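You operate a simulated robot arm through the tools that you are given. There is no shell and no other tool. Be economical: measure what you need, move in short steps, check, and stop when the job is done.

The job below is to be done with a simulated robot arm. You get a single attempt, and the scene is never put back.

## Task
Push the top right drawer shut. Then take the flat grey box from the middle shelf of the test table and put it on the lower shelf of the test table. Then take the green cup and put it on the white manual. Do these in the order given.
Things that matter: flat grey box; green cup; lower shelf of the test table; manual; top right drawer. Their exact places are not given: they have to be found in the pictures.

It is judged by the outcome, as a careful person would: the job done as asked, and still so three seconds after it is handed in. It fails if anything else is knocked over, pushed out of place, dropped, spilled or broken.

## Robot
A 7-joint arm with a two-finger parallel gripper on a trunk, on a base that drives. Base frame: it is fixed to the floor where the robot stands at the start and does not move with it; the origin is under the middle of the robot, x ahead of it, y to its left, z up; the surface under the hand at the start is at about z = 1. Lengths are in m, angles in rad, forces in N, time in s.
With the tool pointing down near the work surface it reaches from about 0.1 to 0.9 m from the robot's upright axis, wherever it stands. Its first joint turns from -2.897 to 2.897 rad. Places, roughly: flat grey box [-2.25, -2.5, 0.5]; green cup (7x6x6 cm) [-2.6, -2.5, 0.4]; lower shelf of the test table [-2.2, -2.6, 0.2]; manual [-2.5, -2.75, 0.5]; top right drawer [0.7, 0.1, 0.9]. Payload 3.91 kg.
The TCP is the grasp point between the finger pads, 0.03 m short of the fingertips. In the tool frame z runs along the fingers and y along their closing line. Largest opening 0.11 m; finger width 0.02, thickness 0.01; the body of the gripper, 0.048 by 0.112 m, starts 0.055 m behind the TCP.
Orientation is that of the tool frame in the base frame, as a unit quaternion [x, y, z, w]. With the fingers straight down and closing along the base's y, the tool's x points along the base's -x, its y along +y and its z along -z.

## Interface
- The arm moves only by the tool drive_tool. Its argument "steps" is a list of rows, each a list of 2 entries, a list of its own where there are three numbers: the shift along the base's x, y, z in m, then the turn, a rotation vector about the base's x, y, z in rad. In form: [[[tx, ty, tz], [ax, ay, az]], ...]. A call has 1 to 20 rows; each row is the pose to reach, as a shift and turn from the pose commanded when the call began. "fingers" is the gripper command, from -1 (fully open) to 1 (shut), values between in proportion, set as the call begins (left out, the last holds). Rows are played at 5 a second. More than 0.05 m and 0.15 rad between two rows, or a gripper value outside its range, and nothing of the call is played. Where a pose cannot be reached the arm comes as near as it can. A force on the tool above 40 N (or 10 N above the force at the start of the call, whichever is more), or a blocked arm, ends the call early, and 0.2 s more pass. Each finger travels about 0.072 m/s and halts on what it meets, pressing with about 39 N; the grip force reading is that of the motor and also rises with nothing between the fingers. The clock runs only during rows and for 0.2 s after the last one: add rows that repeat a pose to give the fingers time. The reply holds the time, the measured pose of the TCP, the force on the tool along the base axes, the opening and the grip force, in the units named above and with some noise, with the torque about the TCP (base axes, N m) and any sound that the robot's microphone picked up, and new pictures: "show" is both (left out), scene, wrist or none.
- Cameras (640 x 400 px; columns grow to the right, rows downward): "scene" is now at [0.247, 0.0339, 1.3302]; the picture's right is [0.41, -0.91, 0.00], its down [-0.59, -0.27, -0.76] and it looks along [0.69, 0.31, -0.65] (base axes); focal length 261 px, centre (320, 200). "wrist" rides on the gripper at [0.072, 0.017, -0.103] in the tool frame; the picture's right is [-0.23, 0.97, 0.00], its down [-0.76, -0.18, -0.62] and it looks along [-0.61, -0.14, 0.78] (tool axes); focal length 222 px, centre (320, 200).
- move_column(by): slides the trunk up (or, below 0, down) by that many m; the arm and the scene camera ride with it, the base frame stays. It gives what a move gives, with no picture.
- steer(legs): drives the robot by 1 to 6 legs, each [ahead, left, turn to the left] in m, m and rad, along the robot's own axes; the way and the turn of a leg run together, so that a leg with both is an arc; at most 1.5 m and 3.142 rad a leg. The arm and the cameras ride along, it lands a little off, and it stops where it bumps. It gives what a move gives, and a new picture of the scene camera.
- pan_tilt(pan, tilt): turns the head with the scene camera to pan (to the left, within 1.501 rad either way) and tilt (down, from -0.506 to 1.204), counted from straight ahead of the robot. It gives what a move gives, and a new picture of the scene camera.
- pixel_to_xyz(camera, pixels): there is no depth. For up to 12 entries [column, row, z] of the newest picture of that camera ("zoom" is the newest enlarged one), the place [x, y] in the base frame at which the ray of that pixel passes the height z, good to about 0.002 m. No time passes.
- close_up(camera, box): a new picture of the part [left, top, right, bottom] of that camera's present view, enlarged. No time passes.
- finish_job(): hands the job in; it is judged then, once.

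Keep the steps short. Do not move on a guess: measure, check each grasp and each placing, and mend mistakes. In all there are 110 turns and 260 pictures (those below and enlarged ones count). Leave the gripper open and the arm clear of the work at the hand-in unless told otherwise, and finish with a single line.

The tools are called as a command line: name --argument value ..., lists and objects as JSON in quotes. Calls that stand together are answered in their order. drive_tool: Moves the arm, as the interface text tells. Its arguments: {"type":"object","properties":{"steps":{"type":"array","items":{"type":"array"}},"fingers":{"type":"number"},"show":{"type":"string","enum":["both","scene","wrist","none"]}},"required":["steps"]} The other tools are called the same way: move_column (by) slides the trunk up or down; steer (legs) drives the base; pan_tilt (pan, tilt) turns the head that bears the scene camera; pixel_to_xyz (camera, pixels) gives the place at which the rays of pixels pass given heights; close_up (camera, box) takes an enlarged picture of a part of a camera's view; finish_job () hands the job in.

At the start:

```text
time_s: 0.0
tcp_pos: [0.5907, 0.3078, 1.1214]
tcp_rot: [0.0, 1.0, 0.0, 0.0]
wrist_force: [-0.1, 0.5, 0.1]
ft_torque: [0.0, -0.03, -0.01]
gripper_width: 0.1099
gripper_force: 0.0
trunk travel left (down, up): [-0.525, 0.157]
robot x, y, heading: [-0.0015, -0.0025, 0.003]
head pan, tilt: [0.428, 0.71]
```

scene: 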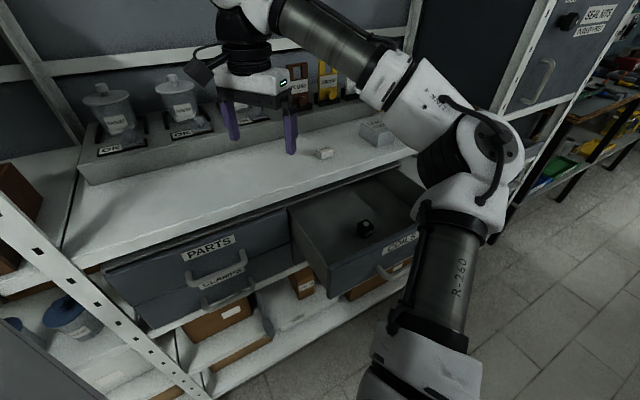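
wrist: 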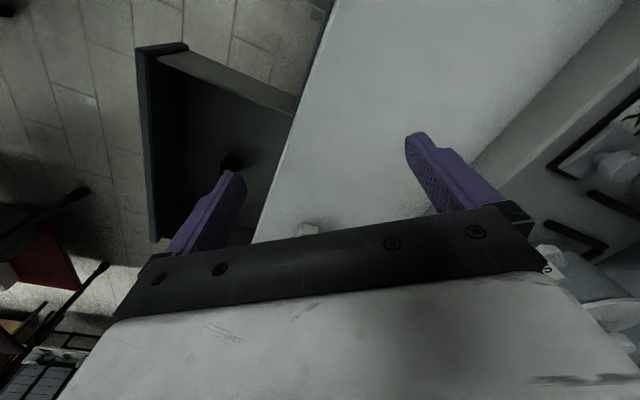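

The top right drawer stands open, with its front at about (330,270)–(420,240). I'll measure its front edge and take an enlarged picture.

close_up --camera "scene" --box '[260, 140, 460, 320]'

pixel_to_xyz --camera "scene" --pixels '[[330, 268, 0.95], [330, 268, 0.9], [418, 236, 0.95], [289, 208, 0.95], [385, 272, 0.87], [70, 262, 1.0], [415, 155, 1.0], [290, 207, 1.0]]'

pixel_to_xyz --camera "wrist" --pixels '[[137, 50, 0.95], [155, 240, 0.95], [185, 45, 0.95], [255, 240, 1.0], [330, 10, 1.0]]'

```text
2.22 times, centred on (360, 230) of scene
```

zoom: 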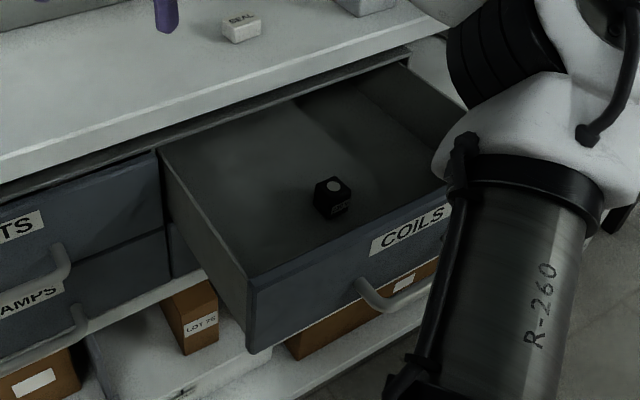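

```text
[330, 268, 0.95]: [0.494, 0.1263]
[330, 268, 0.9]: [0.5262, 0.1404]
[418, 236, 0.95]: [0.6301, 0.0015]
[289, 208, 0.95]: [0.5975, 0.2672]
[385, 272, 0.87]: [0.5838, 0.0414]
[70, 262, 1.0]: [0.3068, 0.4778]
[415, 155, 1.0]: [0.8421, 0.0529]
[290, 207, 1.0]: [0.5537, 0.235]
```

```text
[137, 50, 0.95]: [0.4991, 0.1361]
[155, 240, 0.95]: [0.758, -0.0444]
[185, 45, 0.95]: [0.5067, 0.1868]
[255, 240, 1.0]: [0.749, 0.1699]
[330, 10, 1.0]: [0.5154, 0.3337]
```

The wrist picture puts the drawer front along (0.50,0.14)–(0.76,−0.04), so the push direction into the table is about (0.57,0.82). I'll shut the fingers, turn the hand 0.963 rad and carry it at height to a point in front of the drawer.

drive_tool --steps '[[[-0.0067, -0.0444, 0], [0, 0, 0.107]], [[-0.0133, -0.0889, 0], [0, 0, 0.214]], [[-0.02, -0.1333, 0], [0, 0, 0.321]], [[-0.0267, -0.1778, 0], [0, 0, 0.428]], [[-0.0333, -0.2222, 0], [0, 0, 0.535]], [[-0.04, -0.2667, 0], [0, 0, 0.642]], [[-0.0467, -0.3111, 0], [0, 0, 0.749]], [[-0.0533, -0.3556, 0], [0, 0, 0.856]], [[-0.06, -0.4, 0], [0, 0, 0.963]], [[-0.06, -0.4, 0], [0, 0, 0.963]]]' --fingers 1

```text
time_s: 2.2
tcp_pos: [0.5315, -0.0931, 1.1218]
tcp_rot: [-0.463, 0.886, 0.0, 0.001]
wrist_force: [-0.1, 0.3, 0.0]
ft_torque: [-0.03, -0.01, 0.0]
gripper_width: 0.0002
gripper_force: 37.1
trunk travel left (down, up): [-0.525, 0.157]
robot x, y, heading: [0.0002, -0.0009, 0.002]
head pan, tilt: [0.428, 0.71]
```

scene: 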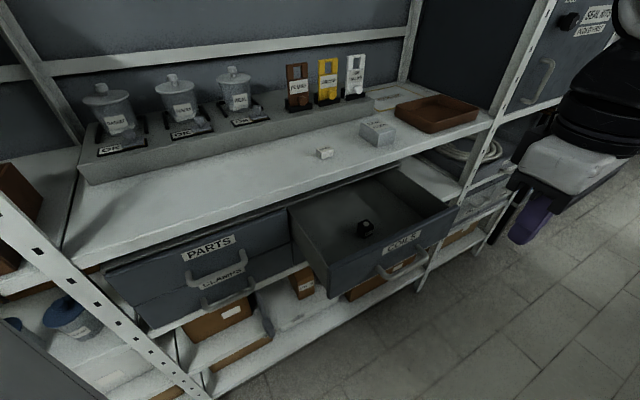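
wrist: 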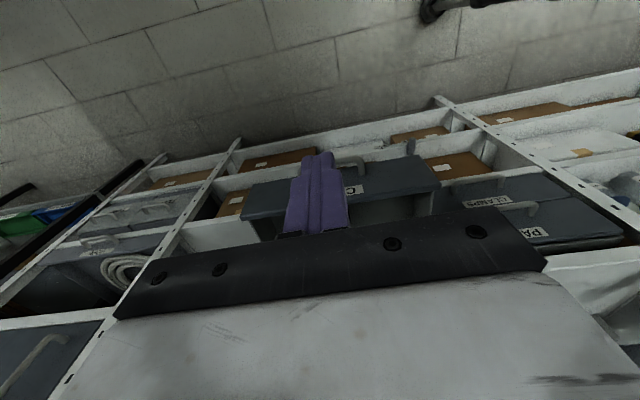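

The view is clear now. I'll enlarge the drawer front to locate its handle.

close_up --camera "scene" --box '[280, 160, 480, 310]'

close_up --camera "wrist" --box '[220, 120, 460, 270]'

pixel_to_xyz --camera "scene" --pixels '[[331, 269, 0.95], [459, 207, 0.95], [380, 268, 0.87], [385, 280, 0.87], [425, 253, 0.87]]'

pixel_to_xyz --camera "wrist" --pixels '[[244, 216, 0.95], [438, 185, 0.95], [365, 162, 0.87], [340, 160, 0.87]]'

```text
2.67 times, centred on (380, 235) of scene
```

zoom: 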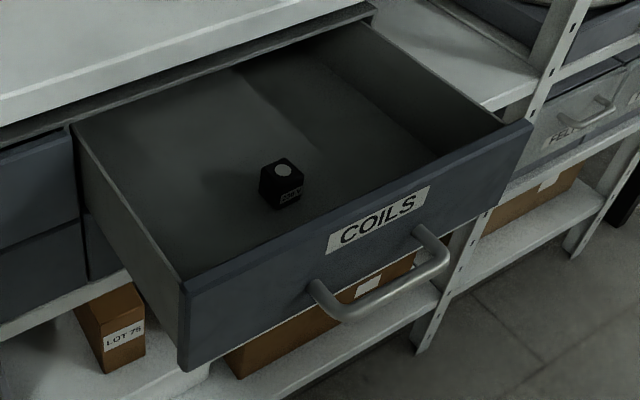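

```text
2.67 times, centred on (340, 195) of wrist
```

zoom: 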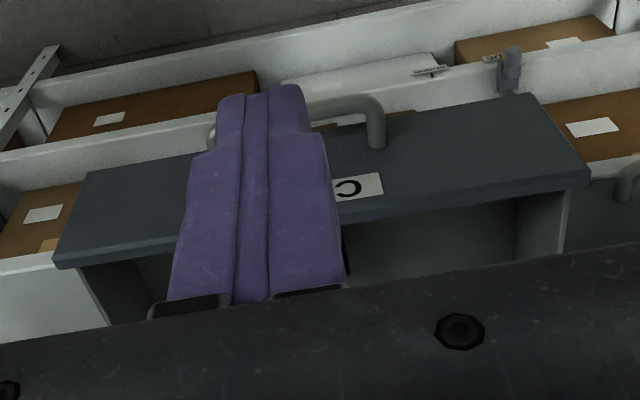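

```text
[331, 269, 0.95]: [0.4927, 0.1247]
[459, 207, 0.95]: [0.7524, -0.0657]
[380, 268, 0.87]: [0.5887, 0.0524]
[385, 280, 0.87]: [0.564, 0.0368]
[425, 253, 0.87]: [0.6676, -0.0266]
```

```text
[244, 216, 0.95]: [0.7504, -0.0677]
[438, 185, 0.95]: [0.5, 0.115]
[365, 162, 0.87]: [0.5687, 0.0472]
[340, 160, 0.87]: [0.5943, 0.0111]
```

The two cameras agree: top edge at z≈0.95, handle bar at z≈0.87 in the middle of the front. I'm already centred on it sideways, so I'll lower the hand in front of it to TCP z≈0.87.

drive_tool --steps '[[[0, 0, -0.042], [0, 0, 0]], [[0, 0, -0.084], [0, 0, 0]], [[0, 0, -0.126], [0, 0, 0]], [[0, 0, -0.168], [0, 0, 0]], [[0, 0, -0.21], [0, 0, 0]], [[0, 0, -0.25], [0, 0, 0]], [[0, 0, -0.25], [0, 0, 0]]]'

```text
time_s: 3.8
tcp_pos: [0.5323, -0.0933, 0.8718]
tcp_rot: [-0.463, 0.886, 0.0, 0.0]
wrist_force: [0.3, 0.3, -0.3]
ft_torque: [-0.03, -0.01, 0.0]
gripper_width: 0.0
gripper_force: 38.5
trunk travel left (down, up): [-0.525, 0.157]
robot x, y, heading: [0.0033, -0.0028, 0.005]
head pan, tilt: [0.428, 0.71]
```

scene: 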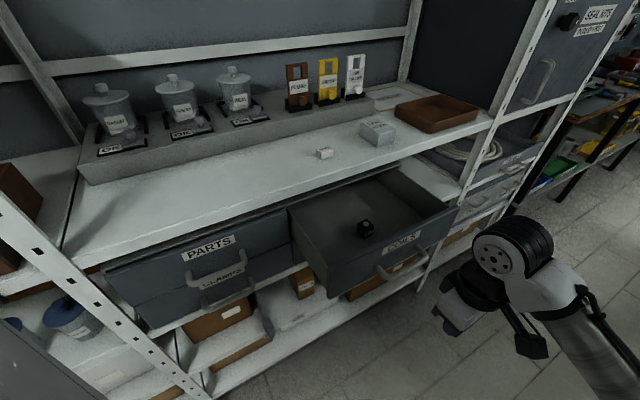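
wrist: 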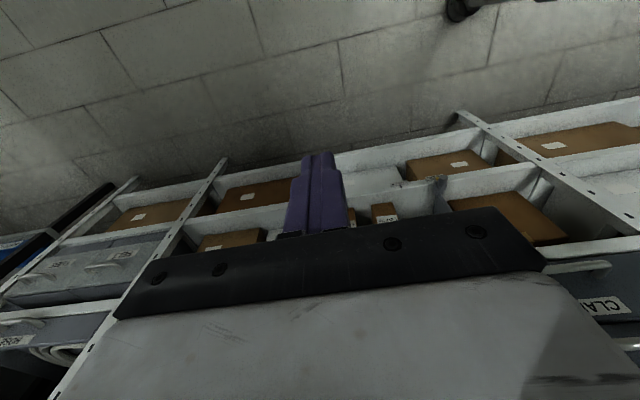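

The hand is in front of the handle. I'll move along the push direction by 0.15 m in small rows.

drive_tool --steps '[[[0.0143, 0.0205, 0], [0, 0, 0]], [[0.0286, 0.041, 0], [0, 0, 0]], [[0.0428, 0.0616, 0], [0, 0, 0]], [[0.05, 0.0718, 0], [0, 0, 0]], [[0.0571, 0.0821, 0], [0, 0, 0]], [[0.0628, 0.0903, 0], [0, 0, 0]], [[0.0685, 0.0985, 0], [0, 0, 0]], [[0.0742, 0.1067, 0], [0, 0, 0]], [[0.08, 0.115, 0], [0, 0, 0]], [[0.0857, 0.1232, 0], [0, 0, 0]]]'

```text
time_s: 6.0
tcp_pos: [0.6175, 0.0304, 0.8716]
tcp_rot: [-0.463, 0.886, 0.0, 0.001]
wrist_force: [-0.4, -0.9, 0.1]
ft_torque: [0.0, 0.0, 0.03]
gripper_width: 0.0
gripper_force: 37.2
trunk travel left (down, up): [-0.525, 0.157]
robot x, y, heading: [-0.0002, 0.0002, 0.004]
head pan, tilt: [0.428, 0.71]
```

scene: 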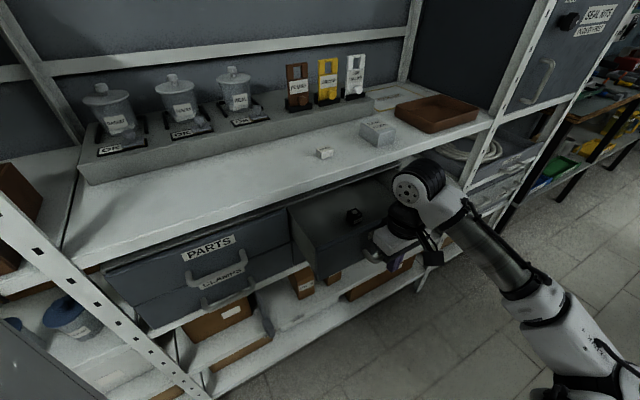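
wrist: 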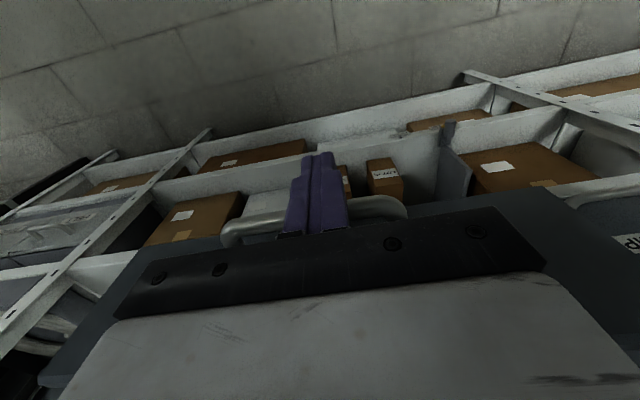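

The drawer is moving, with only about 1 N of force, and the fingers are on the handle. I'll continue slowly.

drive_tool --steps '[[[0.0086, 0.0123, 0], [0, 0, 0]], [[0.0171, 0.0246, 0], [0, 0, 0]], [[0.0257, 0.0369, 0], [0, 0, 0]], [[0.0343, 0.0493, 0], [0, 0, 0]], [[0.0428, 0.0616, 0], [0, 0, 0]], [[0.0485, 0.0698, 0], [0, 0, 0]]]'

```text
time_s: 7.4
tcp_pos: [0.6666, 0.101, 0.873]
tcp_rot: [-0.463, 0.886, 0.0, 0.0]
wrist_force: [0.4, 0.5, 0.2]
ft_torque: [0.03, -0.01, -0.01]
gripper_width: 0.0
gripper_force: 37.5
trunk travel left (down, up): [-0.525, 0.157]
robot x, y, heading: [0.0006, 0.0012, -0.002]
head pan, tilt: [0.428, 0.71]
```

scene: 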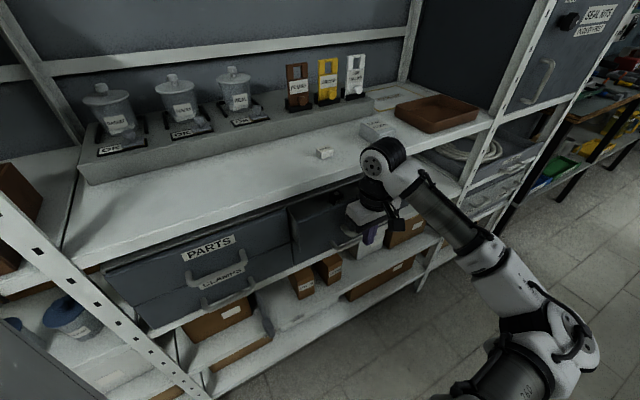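
wrist: 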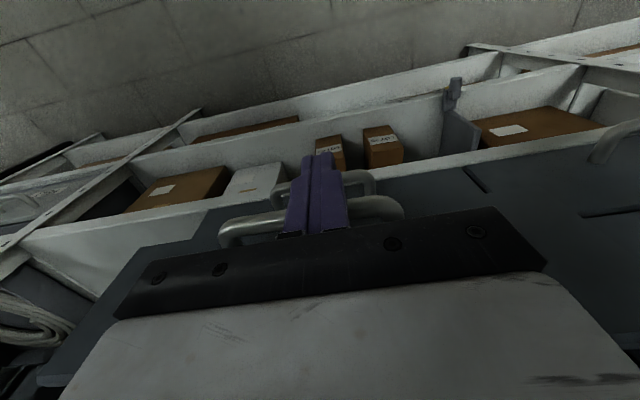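

The drawer is nearly in. I'll enlarge the view to see what gap is left.

close_up --camera "scene" --box '[250, 150, 450, 275]'

```text
3.20 times, centred on (350, 212) of scene
```

zoom: 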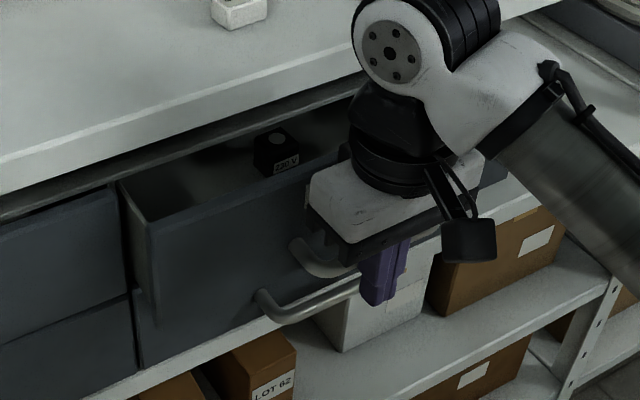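

About 5–6 cm remains, and the wrist is still clear of the table edge. I'll push on 4 cm slowly.

drive_tool --steps '[[[0.0057, 0.0082, 0], [0, 0, 0]], [[0.0114, 0.0164, 0], [0, 0, 0]], [[0.0171, 0.0246, 0], [0, 0, 0]], [[0.0228, 0.0328, 0], [0, 0, 0]]]' --show "none"

close_up --camera "scene" --box '[250, 150, 450, 275]'

```text
time_s: 8.4
tcp_pos: [0.6876, 0.1329, 0.8723]
tcp_rot: [-0.463, 0.886, 0.0, 0.0]
wrist_force: [-0.6, 1.1, -0.5]
ft_torque: [0.01, 0.02, -0.04]
gripper_width: 0.0
gripper_force: 37.3
trunk travel left (down, up): [-0.525, 0.157]
robot x, y, heading: [-0.0023, -0.0008, 0.001]
head pan, tilt: [0.428, 0.71]
```

```text
3.20 times, centred on (350, 212) of scene
```

zoom: 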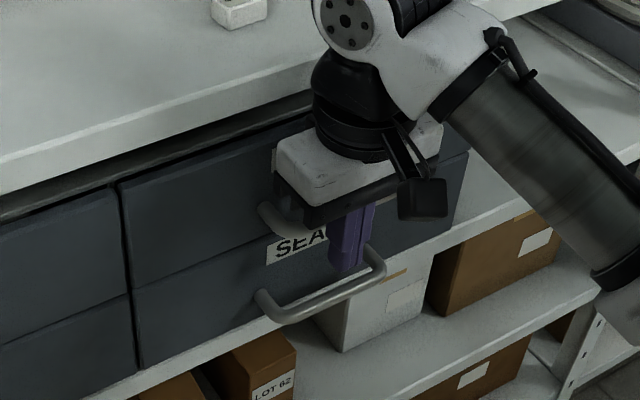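

It now looks flush with its neighbour. I'll nudge up to 1.5 cm further and watch for the force to rise.

drive_tool --steps '[[[0.0029, 0.0041, 0], [0, 0, 0]], [[0.0057, 0.0082, 0], [0, 0, 0]], [[0.0086, 0.0123, 0], [0, 0, 0]]]' --show "none"

close_up --camera "scene" --box '[250, 150, 450, 275]'

```text
time_s: 9.2
tcp_pos: [0.6924, 0.138, 0.8716]
tcp_rot: [-0.464, 0.886, -0.003, -0.008]
wrist_force: [-8.2, -7.7, 2.2]
ft_torque: [0.02, -0.04, -0.1]
gripper_width: 0.0002
gripper_force: 38.0
trunk travel left (down, up): [-0.525, 0.157]
robot x, y, heading: [-0.0003, -0.0007, -0.002]
head pan, tilt: [0.428, 0.71]
stopped in row 3: the force on the tool passed its limit at 49 N (the readings are from after the stop); the commanded pose is now the measured one
```

```text
3.20 times, centred on (350, 212) of scene
```

zoom: 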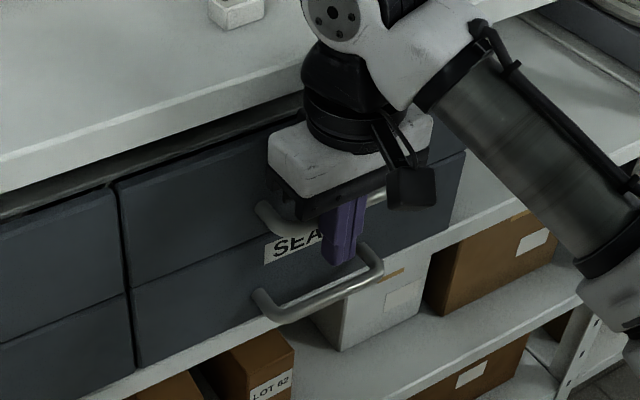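

Hard stop and flush. Now I'll back the hand straight out and check the drawer.

drive_tool --steps '[[[-0.0143, -0.0205, 0], [0, 0, 0]], [[-0.0343, -0.0493, 0], [0, 0, 0]], [[-0.0571, -0.0821, 0], [0, 0, 0]], [[-0.08, -0.1149, 0], [0, 0, 0]], [[-0.1028, -0.1478, 0], [0, 0, 0]], [[-0.1256, -0.1806, 0.0], [0, 0, 0]], [[-0.1485, -0.2135, 0], [0, 0, 0]]]' --show "wrist"

close_up --camera "scene" --box '[230, 130, 470, 280]'

```text
time_s: 10.8
tcp_pos: [0.5447, -0.0738, 0.8712]
tcp_rot: [-0.464, 0.886, -0.001, -0.006]
wrist_force: [-0.5, -0.5, 0.0]
ft_torque: [-0.02, 0.0, -0.01]
gripper_width: 0.0
gripper_force: 37.7
trunk travel left (down, up): [-0.525, 0.157]
robot x, y, heading: [-0.0004, -0.0002, -0.0]
head pan, tilt: [0.428, 0.71]
```

wrist: 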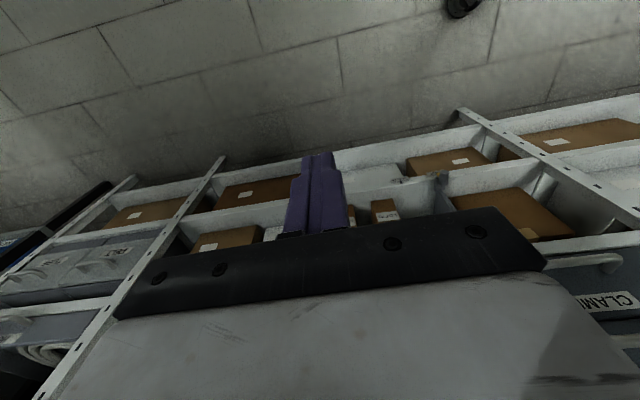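

```text
2.67 times, centred on (350, 205) of scene
```

zoom: 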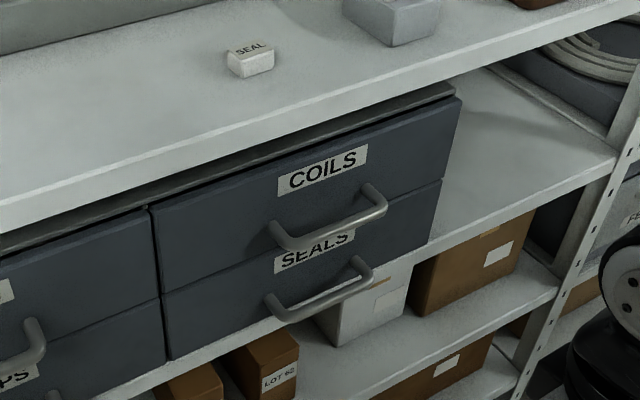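

The COILS drawer is shut, flush with SEALS. Next I'll tuck the arm: up, then in toward the robot, and turn the hand back.

drive_tool --steps '[[[0, 0, 0.05], [0, 0, -0.1]], [[0, 0, 0.1], [0, 0, -0.2]], [[-0.03, 0.01, 0.14], [0, 0, -0.3]], [[-0.06, 0.02, 0.18], [0, 0, -0.4]], [[-0.09, 0.03, 0.21], [0, 0, -0.5]], [[-0.12, 0.04, 0.23], [0, 0, -0.6]], [[-0.14, 0.05, 0.25], [0, 0, -0.7]], [[-0.15, 0.06, 0.25], [0, 0, -0.8]], [[-0.15, 0.07, 0.25], [0, 0, -0.963]], [[-0.15, 0.07, 0.25], [0, 0, -0.963]]]' --show "none"

pan_tilt --pan -1.5 --tilt 0.45

```text
refused: row 3 steps farther than a row can; nothing moved
```

```text
time_s: 12.6
tcp_pos: [0.5453, -0.0743, 0.8707]
tcp_rot: [-0.464, 0.886, -0.002, -0.007]
wrist_force: [0.0, 0.3, 0.7]
ft_torque: [-0.03, 0.02, -0.01]
gripper_width: 0.0001
gripper_force: 37.4
trunk travel left (down, up): [-0.525, 0.157]
robot x, y, heading: [-0.0007, -0.0003, 0.001]
head pan, tilt: [-1.499, 0.45]
```

scene: 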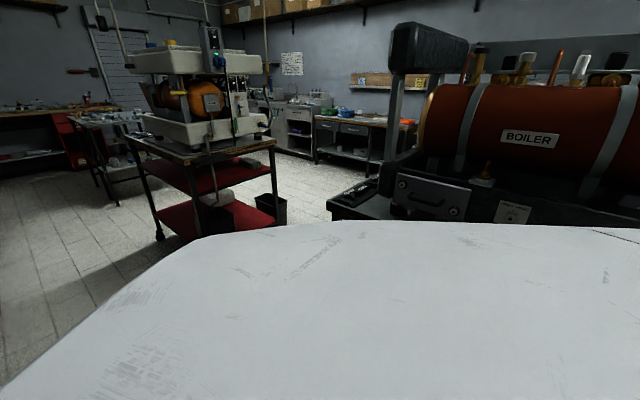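

A step was slightly too long, so nothing moved. I'll repeat it with smaller ones.

drive_tool --steps '[[[0, 0, 0.045], [0, 0, -0.1]], [[0, 0, 0.09], [0, 0, -0.2]], [[-0.02, 0.01, 0.13], [0, 0, -0.3]], [[-0.04, 0.02, 0.17], [0, 0, -0.4]], [[-0.07, 0.03, 0.2], [0, 0, -0.5]], [[-0.1, 0.04, 0.23], [0, 0, -0.6]], [[-0.13, 0.05, 0.25], [0, 0, -0.7]], [[-0.15, 0.06, 0.26], [0, 0, -0.83]], [[-0.16, 0.07, 0.26], [0, 0, -0.963]], [[-0.16, 0.07, 0.26], [0, 0, -0.963]]]' --show "none"

pan_tilt --pan 1.5 --tilt 0.45

```text
time_s: 14.8
tcp_pos: [0.3856, -0.0036, 1.1307]
tcp_rot: [0.001, 1.0, 0.001, -0.007]
wrist_force: [-0.2, -0.2, 0.0]
ft_torque: [0.01, -0.01, 0.03]
gripper_width: 0.0003
gripper_force: 37.8
trunk travel left (down, up): [-0.525, 0.157]
robot x, y, heading: [0.0003, -0.0006, -0.0]
head pan, tilt: [-1.499, 0.45]
```

```text
time_s: 17.4
tcp_pos: [0.3856, -0.0037, 1.13]
tcp_rot: [0.0, 1.0, 0.001, -0.007]
wrist_force: [0.5, 0.8, -0.4]
ft_torque: [0.0, -0.01, -0.01]
gripper_width: 0.0001
gripper_force: 37.3
trunk travel left (down, up): [-0.525, 0.157]
robot x, y, heading: [-0.001, -0.0025, -0.002]
head pan, tilt: [1.499, 0.45]
```

scene: 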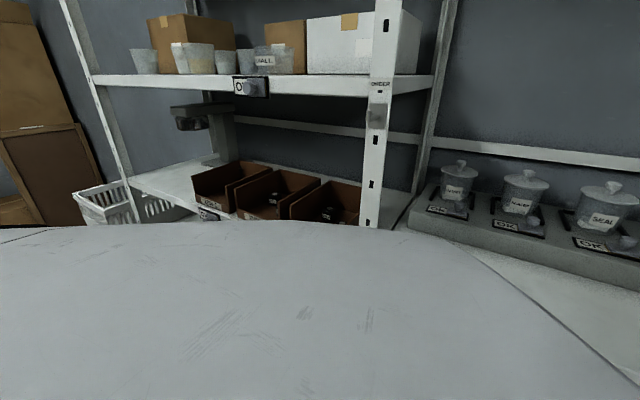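

The shelf stands close on the left; the right side is open floor. I'll turn right on the spot by 1.6 rad, which sweeps the arm away from the shelves, and then look.

steer --legs '[[0, 0, -1.6]]'

pan_tilt --pan -0.9 --tilt 0.45

pan_tilt --pan 0.0 --tilt 0.5

```text
time_s: 21.9
tcp_pos: [-0.0215, -0.3864, 1.1298]
tcp_rot: [0.722, 0.692, 0.005, -0.004]
wrist_force: [-0.3, 0.4, -0.7]
ft_torque: [0.02, -0.01, 0.02]
gripper_width: 0.0
gripper_force: 37.2
trunk travel left (down, up): [-0.525, 0.157]
robot x, y, heading: [-0.0014, 0.0006, -1.615]
head pan, tilt: [1.499, 0.45]
```

scene: 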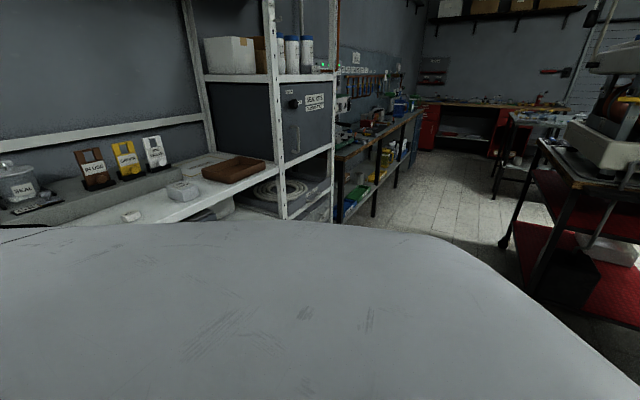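

```text
time_s: 24.1
tcp_pos: [-0.0207, -0.3865, 1.1306]
tcp_rot: [0.722, 0.692, 0.006, -0.005]
wrist_force: [0.4, 0.4, -0.1]
ft_torque: [0.03, 0.02, -0.03]
gripper_width: 0.0
gripper_force: 38.1
trunk travel left (down, up): [-0.525, 0.157]
robot x, y, heading: [-0.0031, -0.0024, -1.614]
head pan, tilt: [-0.901, 0.45]
```

scene: 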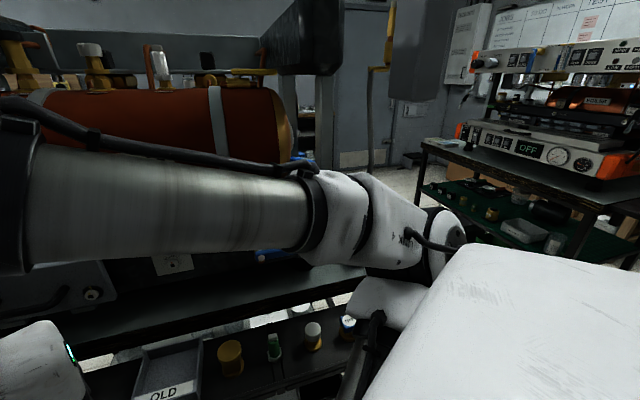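

```text
time_s: 25.3
tcp_pos: [-0.0202, -0.3859, 1.1305]
tcp_rot: [0.722, 0.692, 0.005, -0.004]
wrist_force: [-0.3, -0.2, -0.4]
ft_torque: [-0.01, -0.01, 0.01]
gripper_width: 0.0
gripper_force: 37.6
trunk travel left (down, up): [-0.525, 0.157]
robot x, y, heading: [0.0002, 0.0021, -1.615]
head pan, tilt: [0.0, 0.499]
```

scene: 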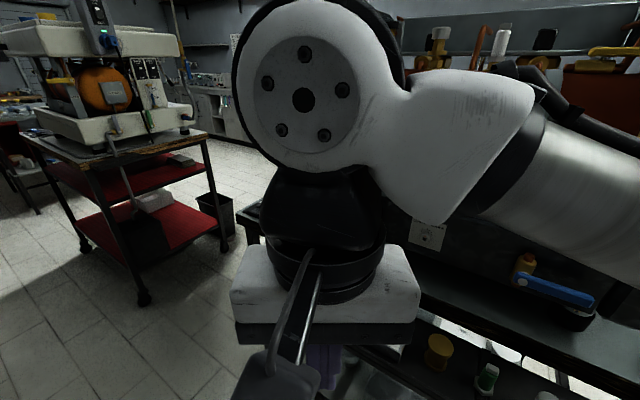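

A boiler bench stands in front. I'll measure the floor and bench edges in this picture before moving further.

pixel_to_xyz --camera "scene" --pixels '[[145, 300, 0.0], [228, 250, 0.0], [85, 250, 0.0], [115, 180, 0.65], [205, 135, 0.65], [258, 205, 0.7], [420, 345, 0.5], [250, 280, 0.0]]'

pan_tilt --pan -1.3 --tilt 0.6

```text
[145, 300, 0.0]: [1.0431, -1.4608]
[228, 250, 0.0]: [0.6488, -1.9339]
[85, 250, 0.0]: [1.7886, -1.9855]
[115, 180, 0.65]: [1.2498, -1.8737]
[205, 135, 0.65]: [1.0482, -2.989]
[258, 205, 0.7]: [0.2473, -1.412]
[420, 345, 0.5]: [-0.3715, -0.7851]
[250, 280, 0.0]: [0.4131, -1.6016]
```

```text
time_s: 26.7
tcp_pos: [-0.0202, -0.3859, 1.1312]
tcp_rot: [0.721, 0.692, 0.006, -0.003]
wrist_force: [1.2, -0.3, 0.1]
ft_torque: [0.0, -0.01, 0.03]
gripper_width: 0.0
gripper_force: 37.4
trunk travel left (down, up): [-0.525, 0.157]
robot x, y, heading: [0.0022, -0.0036, -1.612]
head pan, tilt: [-1.3, 0.6]
```

scene: 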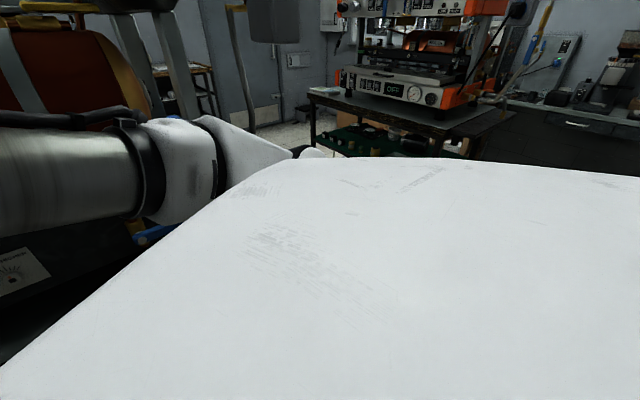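

pixel_to_xyz --camera "scene" --pixels '[[290, 135, 0.0], [311, 95, 0.9], [445, 137, 0.9], [513, 113, 0.9], [212, 115, 0.0], [150, 95, 0.9], [300, 120, 0.0], [335, 88, 0.9], [280, 122, 0.0], [640, 140, 0.9]]'

close_up --camera "scene" --box '[100, 0, 420, 200]'

```text
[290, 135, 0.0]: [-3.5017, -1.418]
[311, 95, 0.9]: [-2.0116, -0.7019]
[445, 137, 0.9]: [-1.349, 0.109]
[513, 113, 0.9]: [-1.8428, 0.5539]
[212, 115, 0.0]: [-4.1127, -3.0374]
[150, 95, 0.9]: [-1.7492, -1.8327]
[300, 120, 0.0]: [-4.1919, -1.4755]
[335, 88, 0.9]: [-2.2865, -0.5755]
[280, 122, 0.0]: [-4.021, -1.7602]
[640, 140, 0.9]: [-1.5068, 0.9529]
```

```text
2.00 times, centred on (260, 100) of scene
```

zoom: 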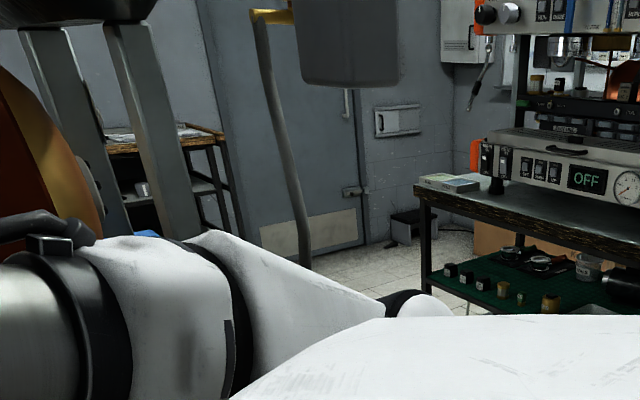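

In a frame aligned with the room, the boiler bench front is about 0.9 m ahead. There's a roughly 0.9 m wide gap between its left end and the "OFF" bench, and the test table lies beyond the gap. I'll turn to face along the gap (heading ≈ −2.18), sidestep a little right, and look.

steer --legs '[[0, 0, -0.563], [0, -0.3, 0]]'

pan_tilt --pan -0.5 --tilt 0.6

pan_tilt --pan -0.9 --tilt 0.7

```text
time_s: 31.2
tcp_pos: [-0.4689, -0.143, 1.1306]
tcp_rot: [0.887, 0.462, 0.007, -0.003]
wrist_force: [-0.4, -0.3, -0.1]
ft_torque: [0.0, -0.01, -0.01]
gripper_width: 0.0
gripper_force: 38.2
trunk travel left (down, up): [-0.525, 0.157]
robot x, y, heading: [-0.2413, 0.1674, -2.186]
head pan, tilt: [-1.3, 0.6]
```

scene: 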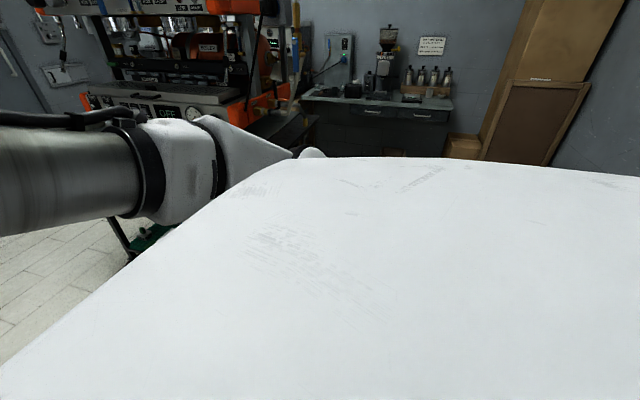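

```text
time_s: 32.4
tcp_pos: [-0.4691, -0.1421, 1.1303]
tcp_rot: [0.887, 0.461, 0.007, -0.002]
wrist_force: [-0.2, -0.5, -0.3]
ft_torque: [0.01, 0.02, 0.02]
gripper_width: 0.0
gripper_force: 38.1
trunk travel left (down, up): [-0.525, 0.157]
robot x, y, heading: [-0.2449, 0.1717, -2.187]
head pan, tilt: [-0.499, 0.6]
```

scene: 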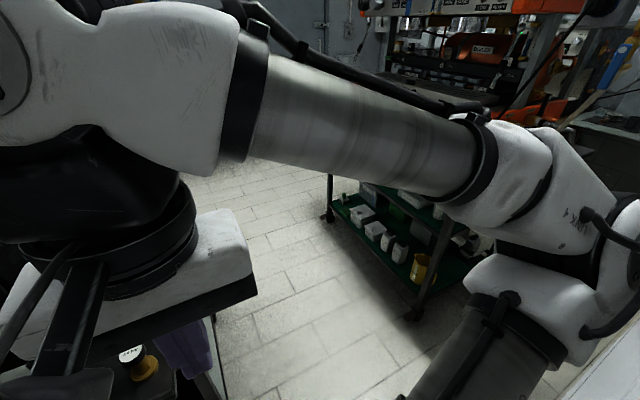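

```text
time_s: 33.2
tcp_pos: [-0.4694, -0.1429, 1.1306]
tcp_rot: [0.887, 0.462, 0.007, -0.002]
wrist_force: [-0.1, 0.0, -0.7]
ft_torque: [0.06, -0.02, -0.02]
gripper_width: 0.0
gripper_force: 37.9
trunk travel left (down, up): [-0.525, 0.157]
robot x, y, heading: [-0.246, 0.1713, -2.177]
head pan, tilt: [-0.901, 0.7]
```

scene: 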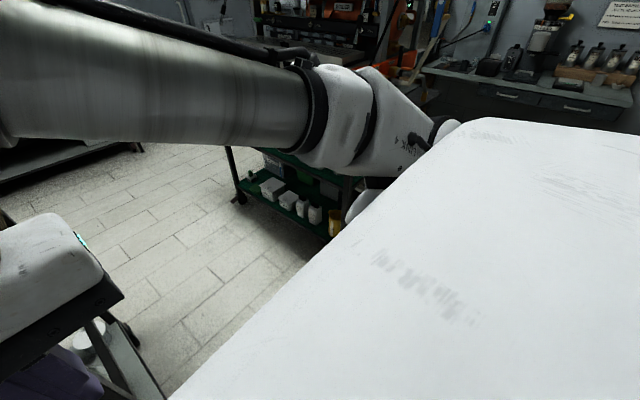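

The gap is visible now. I'll measure the OFF-bench leg (238,198) and the boiler-bench edge at (90,330)–(160,395).

pixel_to_xyz --camera "scene" --pixels '[[238, 200, 0.0], [130, 345, 0.0], [160, 398, 0.0], [90, 325, 0.5], [140, 150, 0.0], [0, 185, 0.0], [160, 398, 0.5]]'

pan_tilt --pan -0.5 --tilt 0.9

pixel_to_xyz --camera "scene" --pixels '[[320, 200, 0.0], [220, 300, 0.0]]'

```text
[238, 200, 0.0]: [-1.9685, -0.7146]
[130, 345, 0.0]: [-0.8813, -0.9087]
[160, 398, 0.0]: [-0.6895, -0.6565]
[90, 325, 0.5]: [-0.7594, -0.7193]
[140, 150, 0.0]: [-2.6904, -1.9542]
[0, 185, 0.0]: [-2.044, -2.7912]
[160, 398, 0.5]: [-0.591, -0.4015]
```

```text
time_s: 34.1
tcp_pos: [-0.4697, -0.1429, 1.1311]
tcp_rot: [0.887, 0.462, 0.007, -0.002]
wrist_force: [0.0, 0.0, -0.1]
ft_torque: [0.03, 0.03, 0.01]
gripper_width: 0.0002
gripper_force: 37.4
trunk travel left (down, up): [-0.525, 0.157]
robot x, y, heading: [-0.243, 0.1699, -2.182]
head pan, tilt: [-0.499, 0.901]
```

scene: 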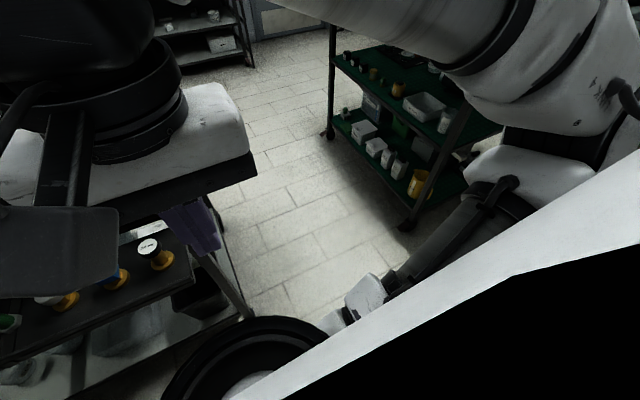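

```text
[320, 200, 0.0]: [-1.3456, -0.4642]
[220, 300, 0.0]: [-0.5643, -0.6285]
```

pixel_to_xyz --camera "scene" --pixels '[[327, 136, 0.0], [405, 228, 0.0], [248, 318, 0.0], [253, 66, 0.0], [192, 265, 0.5], [140, 228, 0.5], [250, 48, 0.2]]'

close_up --camera "scene" --box '[120, 0, 340, 138]'

```text
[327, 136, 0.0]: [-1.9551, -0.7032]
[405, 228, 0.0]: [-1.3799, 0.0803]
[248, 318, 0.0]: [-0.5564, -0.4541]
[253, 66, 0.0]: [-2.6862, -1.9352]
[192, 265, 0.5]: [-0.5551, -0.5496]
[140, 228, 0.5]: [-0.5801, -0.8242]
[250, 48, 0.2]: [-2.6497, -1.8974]
```

```text
2.90 times, centred on (230, 69) of scene
```

zoom: 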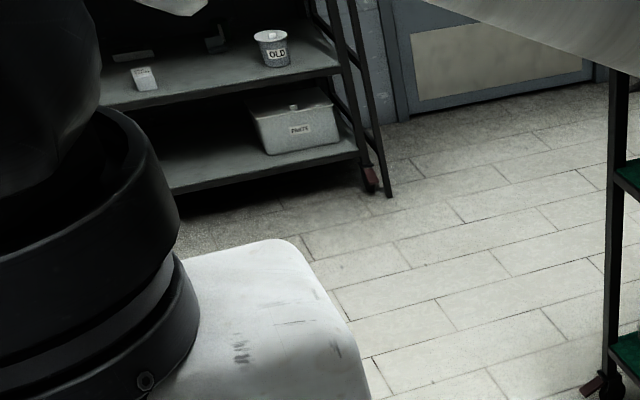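

The gap runs from u≈−0.20 to −1.18, so it's 0.98 m wide. I'm at u=−0.30, so I'll sidestep right 0.38 m to its middle. Then I'll extend the arm forward so the elbow comes in.

steer --legs '[[0, -0.38, 0]]'

drive_tool --steps '[[[-0.024, -0.034, 0.01], [0, 0, 0]], [[-0.048, -0.068, 0.02], [0, 0, 0]], [[-0.072, -0.102, 0.03], [0, 0, 0]], [[-0.096, -0.136, 0.04], [0, 0, 0]], [[-0.12, -0.17, 0.05], [0, 0, 0]], [[-0.144, -0.204, 0.06], [0, 0, 0]], [[-0.168, -0.238, 0.07], [0, 0, 0]], [[-0.192, -0.272, 0.08], [0, 0, 0]]]' --show "scene"

```text
time_s: 37.6
tcp_pos: [-0.7798, 0.0739, 1.1303]
tcp_rot: [0.887, 0.462, 0.006, -0.002]
wrist_force: [-1.2, 0.5, 1.1]
ft_torque: [0.01, -0.03, 0.02]
gripper_width: 0.0
gripper_force: 37.4
trunk travel left (down, up): [-0.525, 0.157]
robot x, y, heading: [-0.5564, 0.3896, -2.19]
head pan, tilt: [-0.499, 0.901]
```

scene: 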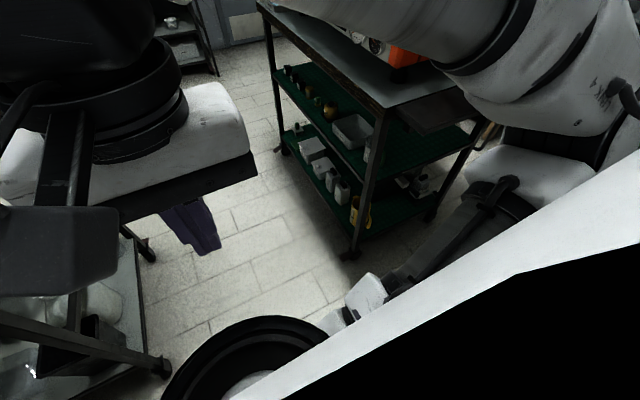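

```text
time_s: 39.4
tcp_pos: [-0.9705, -0.1949, 1.1839]
tcp_rot: [0.887, 0.461, 0.005, 0.0]
wrist_force: [-0.7, 1.2, 0.9]
ft_torque: [0.0, 0.03, 0.02]
gripper_width: 0.0002
gripper_force: 36.9
out of reach, approached as far as the arm can: row 7, 8
trunk travel left (down, up): [-0.525, 0.157]
robot x, y, heading: [-0.5555, 0.3905, -2.18]
head pan, tilt: [-0.499, 0.901]
```

scene: 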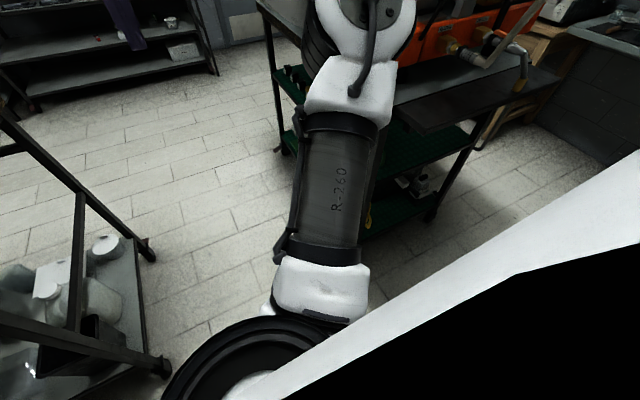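

The arm is stretched ahead and the elbow is tucked in. Now I'll look straight along the gap.

pan_tilt --pan 0.1 --tilt 0.6

```text
time_s: 40.4
tcp_pos: [-0.9684, -0.1947, 1.1854]
tcp_rot: [0.887, 0.461, 0.006, 0.0]
wrist_force: [0.2, 0.4, 0.4]
ft_torque: [0.01, -0.02, -0.02]
gripper_width: 0.0
gripper_force: 37.8
trunk travel left (down, up): [-0.525, 0.157]
robot x, y, heading: [-0.5559, 0.387, -2.185]
head pan, tilt: [0.099, 0.6]
```

scene: 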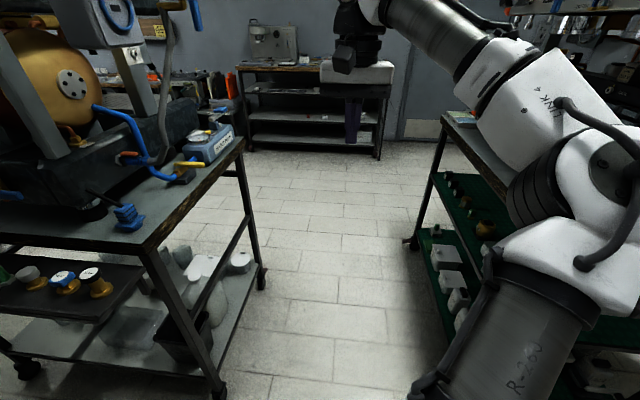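

The lane is clear and the test table is straight ahead. I'll drive 0.6 m and check that it didn't bump.

steer --legs '[[0.6, 0, 0.005]]'

```text
time_s: 43.8
tcp_pos: [-1.3119, -0.6862, 1.1832]
tcp_rot: [0.886, 0.463, 0.006, 0.0]
wrist_force: [-0.3, 0.5, -0.1]
ft_torque: [-0.02, 0.03, 0.02]
gripper_width: 0.0002
gripper_force: 37.7
trunk travel left (down, up): [-0.525, 0.157]
robot x, y, heading: [-0.9017, -0.103, -2.179]
head pan, tilt: [0.099, 0.6]
```

scene: 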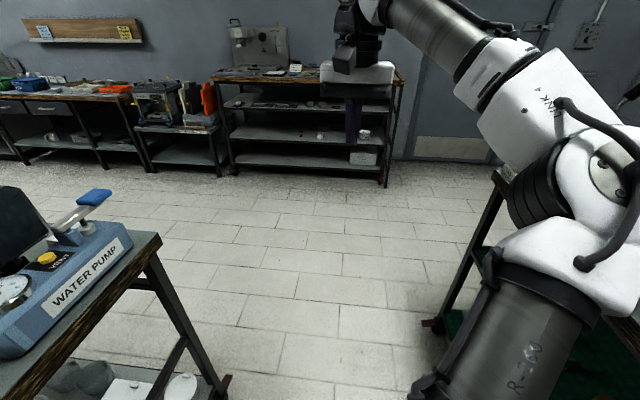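

It moved cleanly, and I'm past the boiler bench's near leg. Next, 0.9 m more.

steer --legs '[[0.9, 0, 0]]'

close_up --camera "scene" --box '[160, 0, 480, 200]'

```text
time_s: 48.6
tcp_pos: [-1.8303, -1.4253, 1.1839]
tcp_rot: [0.887, 0.463, 0.006, 0.0]
wrist_force: [0.3, -0.1, -0.2]
ft_torque: [0.01, 0.03, 0.02]
gripper_width: 0.0003
gripper_force: 37.6
trunk travel left (down, up): [-0.525, 0.157]
robot x, y, heading: [-1.418, -0.8386, -2.18]
head pan, tilt: [0.099, 0.6]
```

scene: 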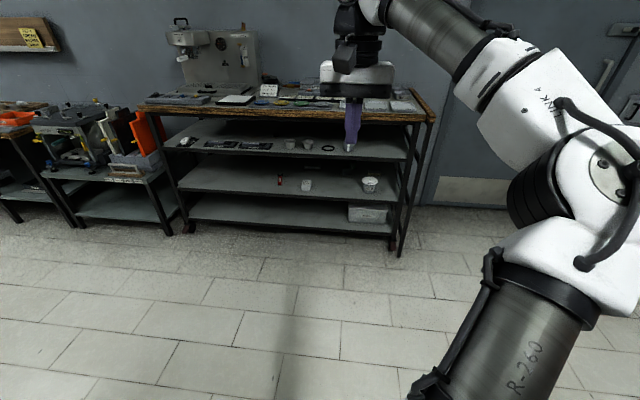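

```text
2.00 times, centred on (320, 100) of scene
```

zoom: 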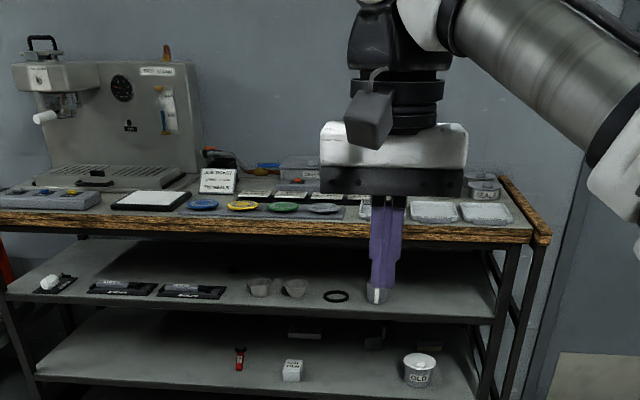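

The test table has a wooden top and three grey shelves. I'll measure the legs and shelf edges to get the heights.

pixel_to_xyz --camera "scene" --pixels '[[190, 233, 0.0], [392, 250, 0.0], [400, 256, 0.0], [400, 234, 0.2], [405, 196, 0.45], [410, 160, 0.6], [425, 120, 0.8], [190, 218, 0.2], [178, 185, 0.45], [165, 148, 0.6], [140, 105, 0.8]]'

close_up --camera "scene" --box '[150, 110, 440, 265]'

```text
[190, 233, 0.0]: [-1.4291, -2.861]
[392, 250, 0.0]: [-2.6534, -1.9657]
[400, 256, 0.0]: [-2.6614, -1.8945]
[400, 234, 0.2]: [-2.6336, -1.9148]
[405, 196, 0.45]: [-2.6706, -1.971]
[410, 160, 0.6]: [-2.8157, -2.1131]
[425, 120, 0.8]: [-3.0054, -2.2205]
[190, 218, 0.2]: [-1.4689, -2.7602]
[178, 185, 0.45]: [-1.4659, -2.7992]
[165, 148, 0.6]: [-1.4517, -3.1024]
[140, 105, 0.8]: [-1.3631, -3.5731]
```

```text
2.21 times, centred on (295, 188) of scene
```

zoom: 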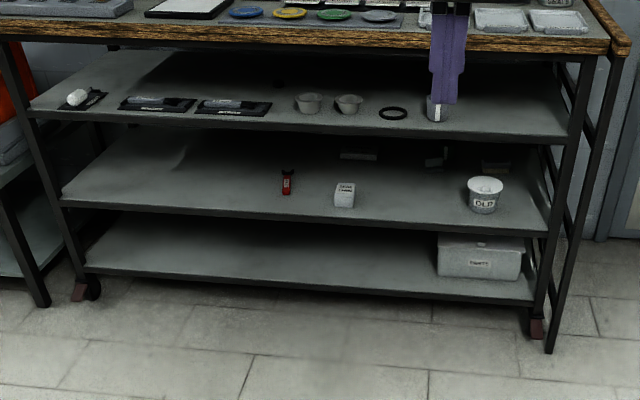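

Heights come out at about top 0.91, shelves 0.69, 0.47 and 0.2. The small things are at the back of the 0.47 shelf. I'll drive 0.4 m ahead, clear of the OFF bench, and lower the trunk to look into the shelf.

steer --legs '[[0.4, 0, 0]]'

move_column --by -0.45

pan_tilt --pan 0.0 --tilt 0.3

```text
time_s: 51.0
tcp_pos: [-2.0573, -1.7482, 1.1836]
tcp_rot: [0.887, 0.463, 0.006, 0.0]
wrist_force: [-0.5, -0.7, 0.2]
ft_torque: [0.02, -0.02, -0.01]
gripper_width: 0.0
gripper_force: 37.3
trunk travel left (down, up): [-0.525, 0.157]
robot x, y, heading: [-1.6425, -1.164, -2.181]
head pan, tilt: [0.099, 0.6]
```

scene: 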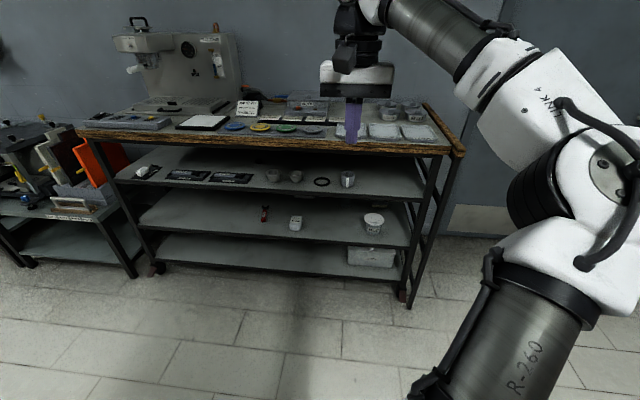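

```text
refused: -0.45 is not a number from -0.4 to 0.4
```

```text
time_s: 51.8
tcp_pos: [-2.0576, -1.7491, 1.1839]
tcp_rot: [0.886, 0.463, 0.005, 0.0]
wrist_force: [-0.1, -0.2, -0.6]
ft_torque: [-0.03, -0.01, -0.02]
gripper_width: 0.0
gripper_force: 37.8
trunk travel left (down, up): [-0.525, 0.157]
robot x, y, heading: [-1.6474, -1.166, -2.179]
head pan, tilt: [0.0, 0.3]
```

scene: 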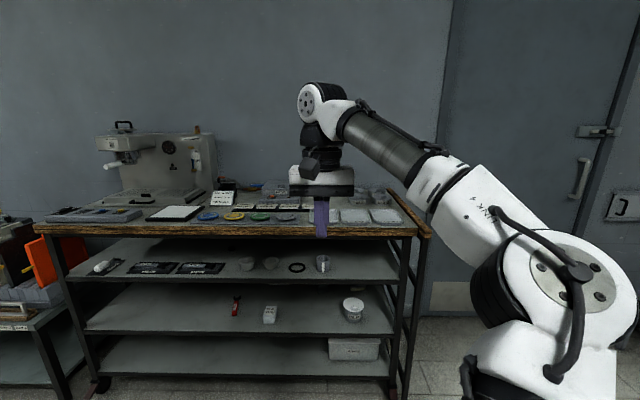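

Trunk moves are limited to 0.4 m per call. The hand is 0.5 m short of the table, so I can lower safely.

move_column --by -0.4

pan_tilt --pan 0.0 --tilt 0.35

close_up --camera "scene" --box '[80, 60, 440, 285]'

```text
time_s: 55.7
tcp_pos: [-2.0579, -1.7472, 0.7843]
tcp_rot: [0.887, 0.463, 0.005, 0.001]
wrist_force: [-0.6, -1.3, -1.0]
ft_torque: [-0.02, 0.03, 0.05]
gripper_width: 0.0003
gripper_force: 37.8
trunk travel left (down, up): [-0.125, 0.557]
robot x, y, heading: [-1.6441, -1.1626, -2.184]
head pan, tilt: [0.0, 0.3]
```

```text
time_s: 56.3
tcp_pos: [-2.056, -1.7486, 0.7842]
tcp_rot: [0.887, 0.462, 0.005, 0.0]
wrist_force: [-0.2, -0.1, 0.2]
ft_torque: [-0.03, 0.01, 0.02]
gripper_width: 0.0002
gripper_force: 37.9
trunk travel left (down, up): [-0.125, 0.557]
robot x, y, heading: [-1.6434, -1.1644, -2.182]
head pan, tilt: [0.0, 0.351]
```

scene: 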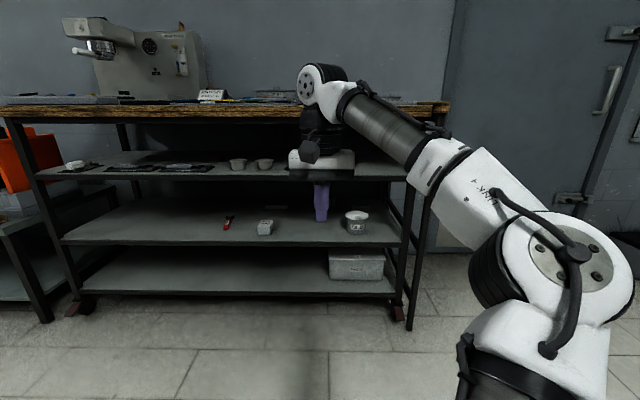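

```text
1.78 times, centred on (260, 172) of scene
```

zoom: 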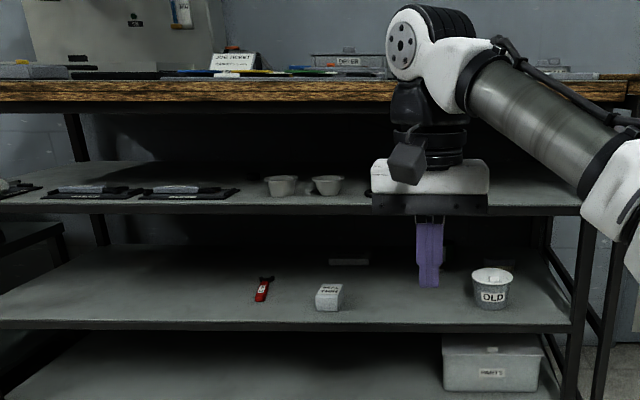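

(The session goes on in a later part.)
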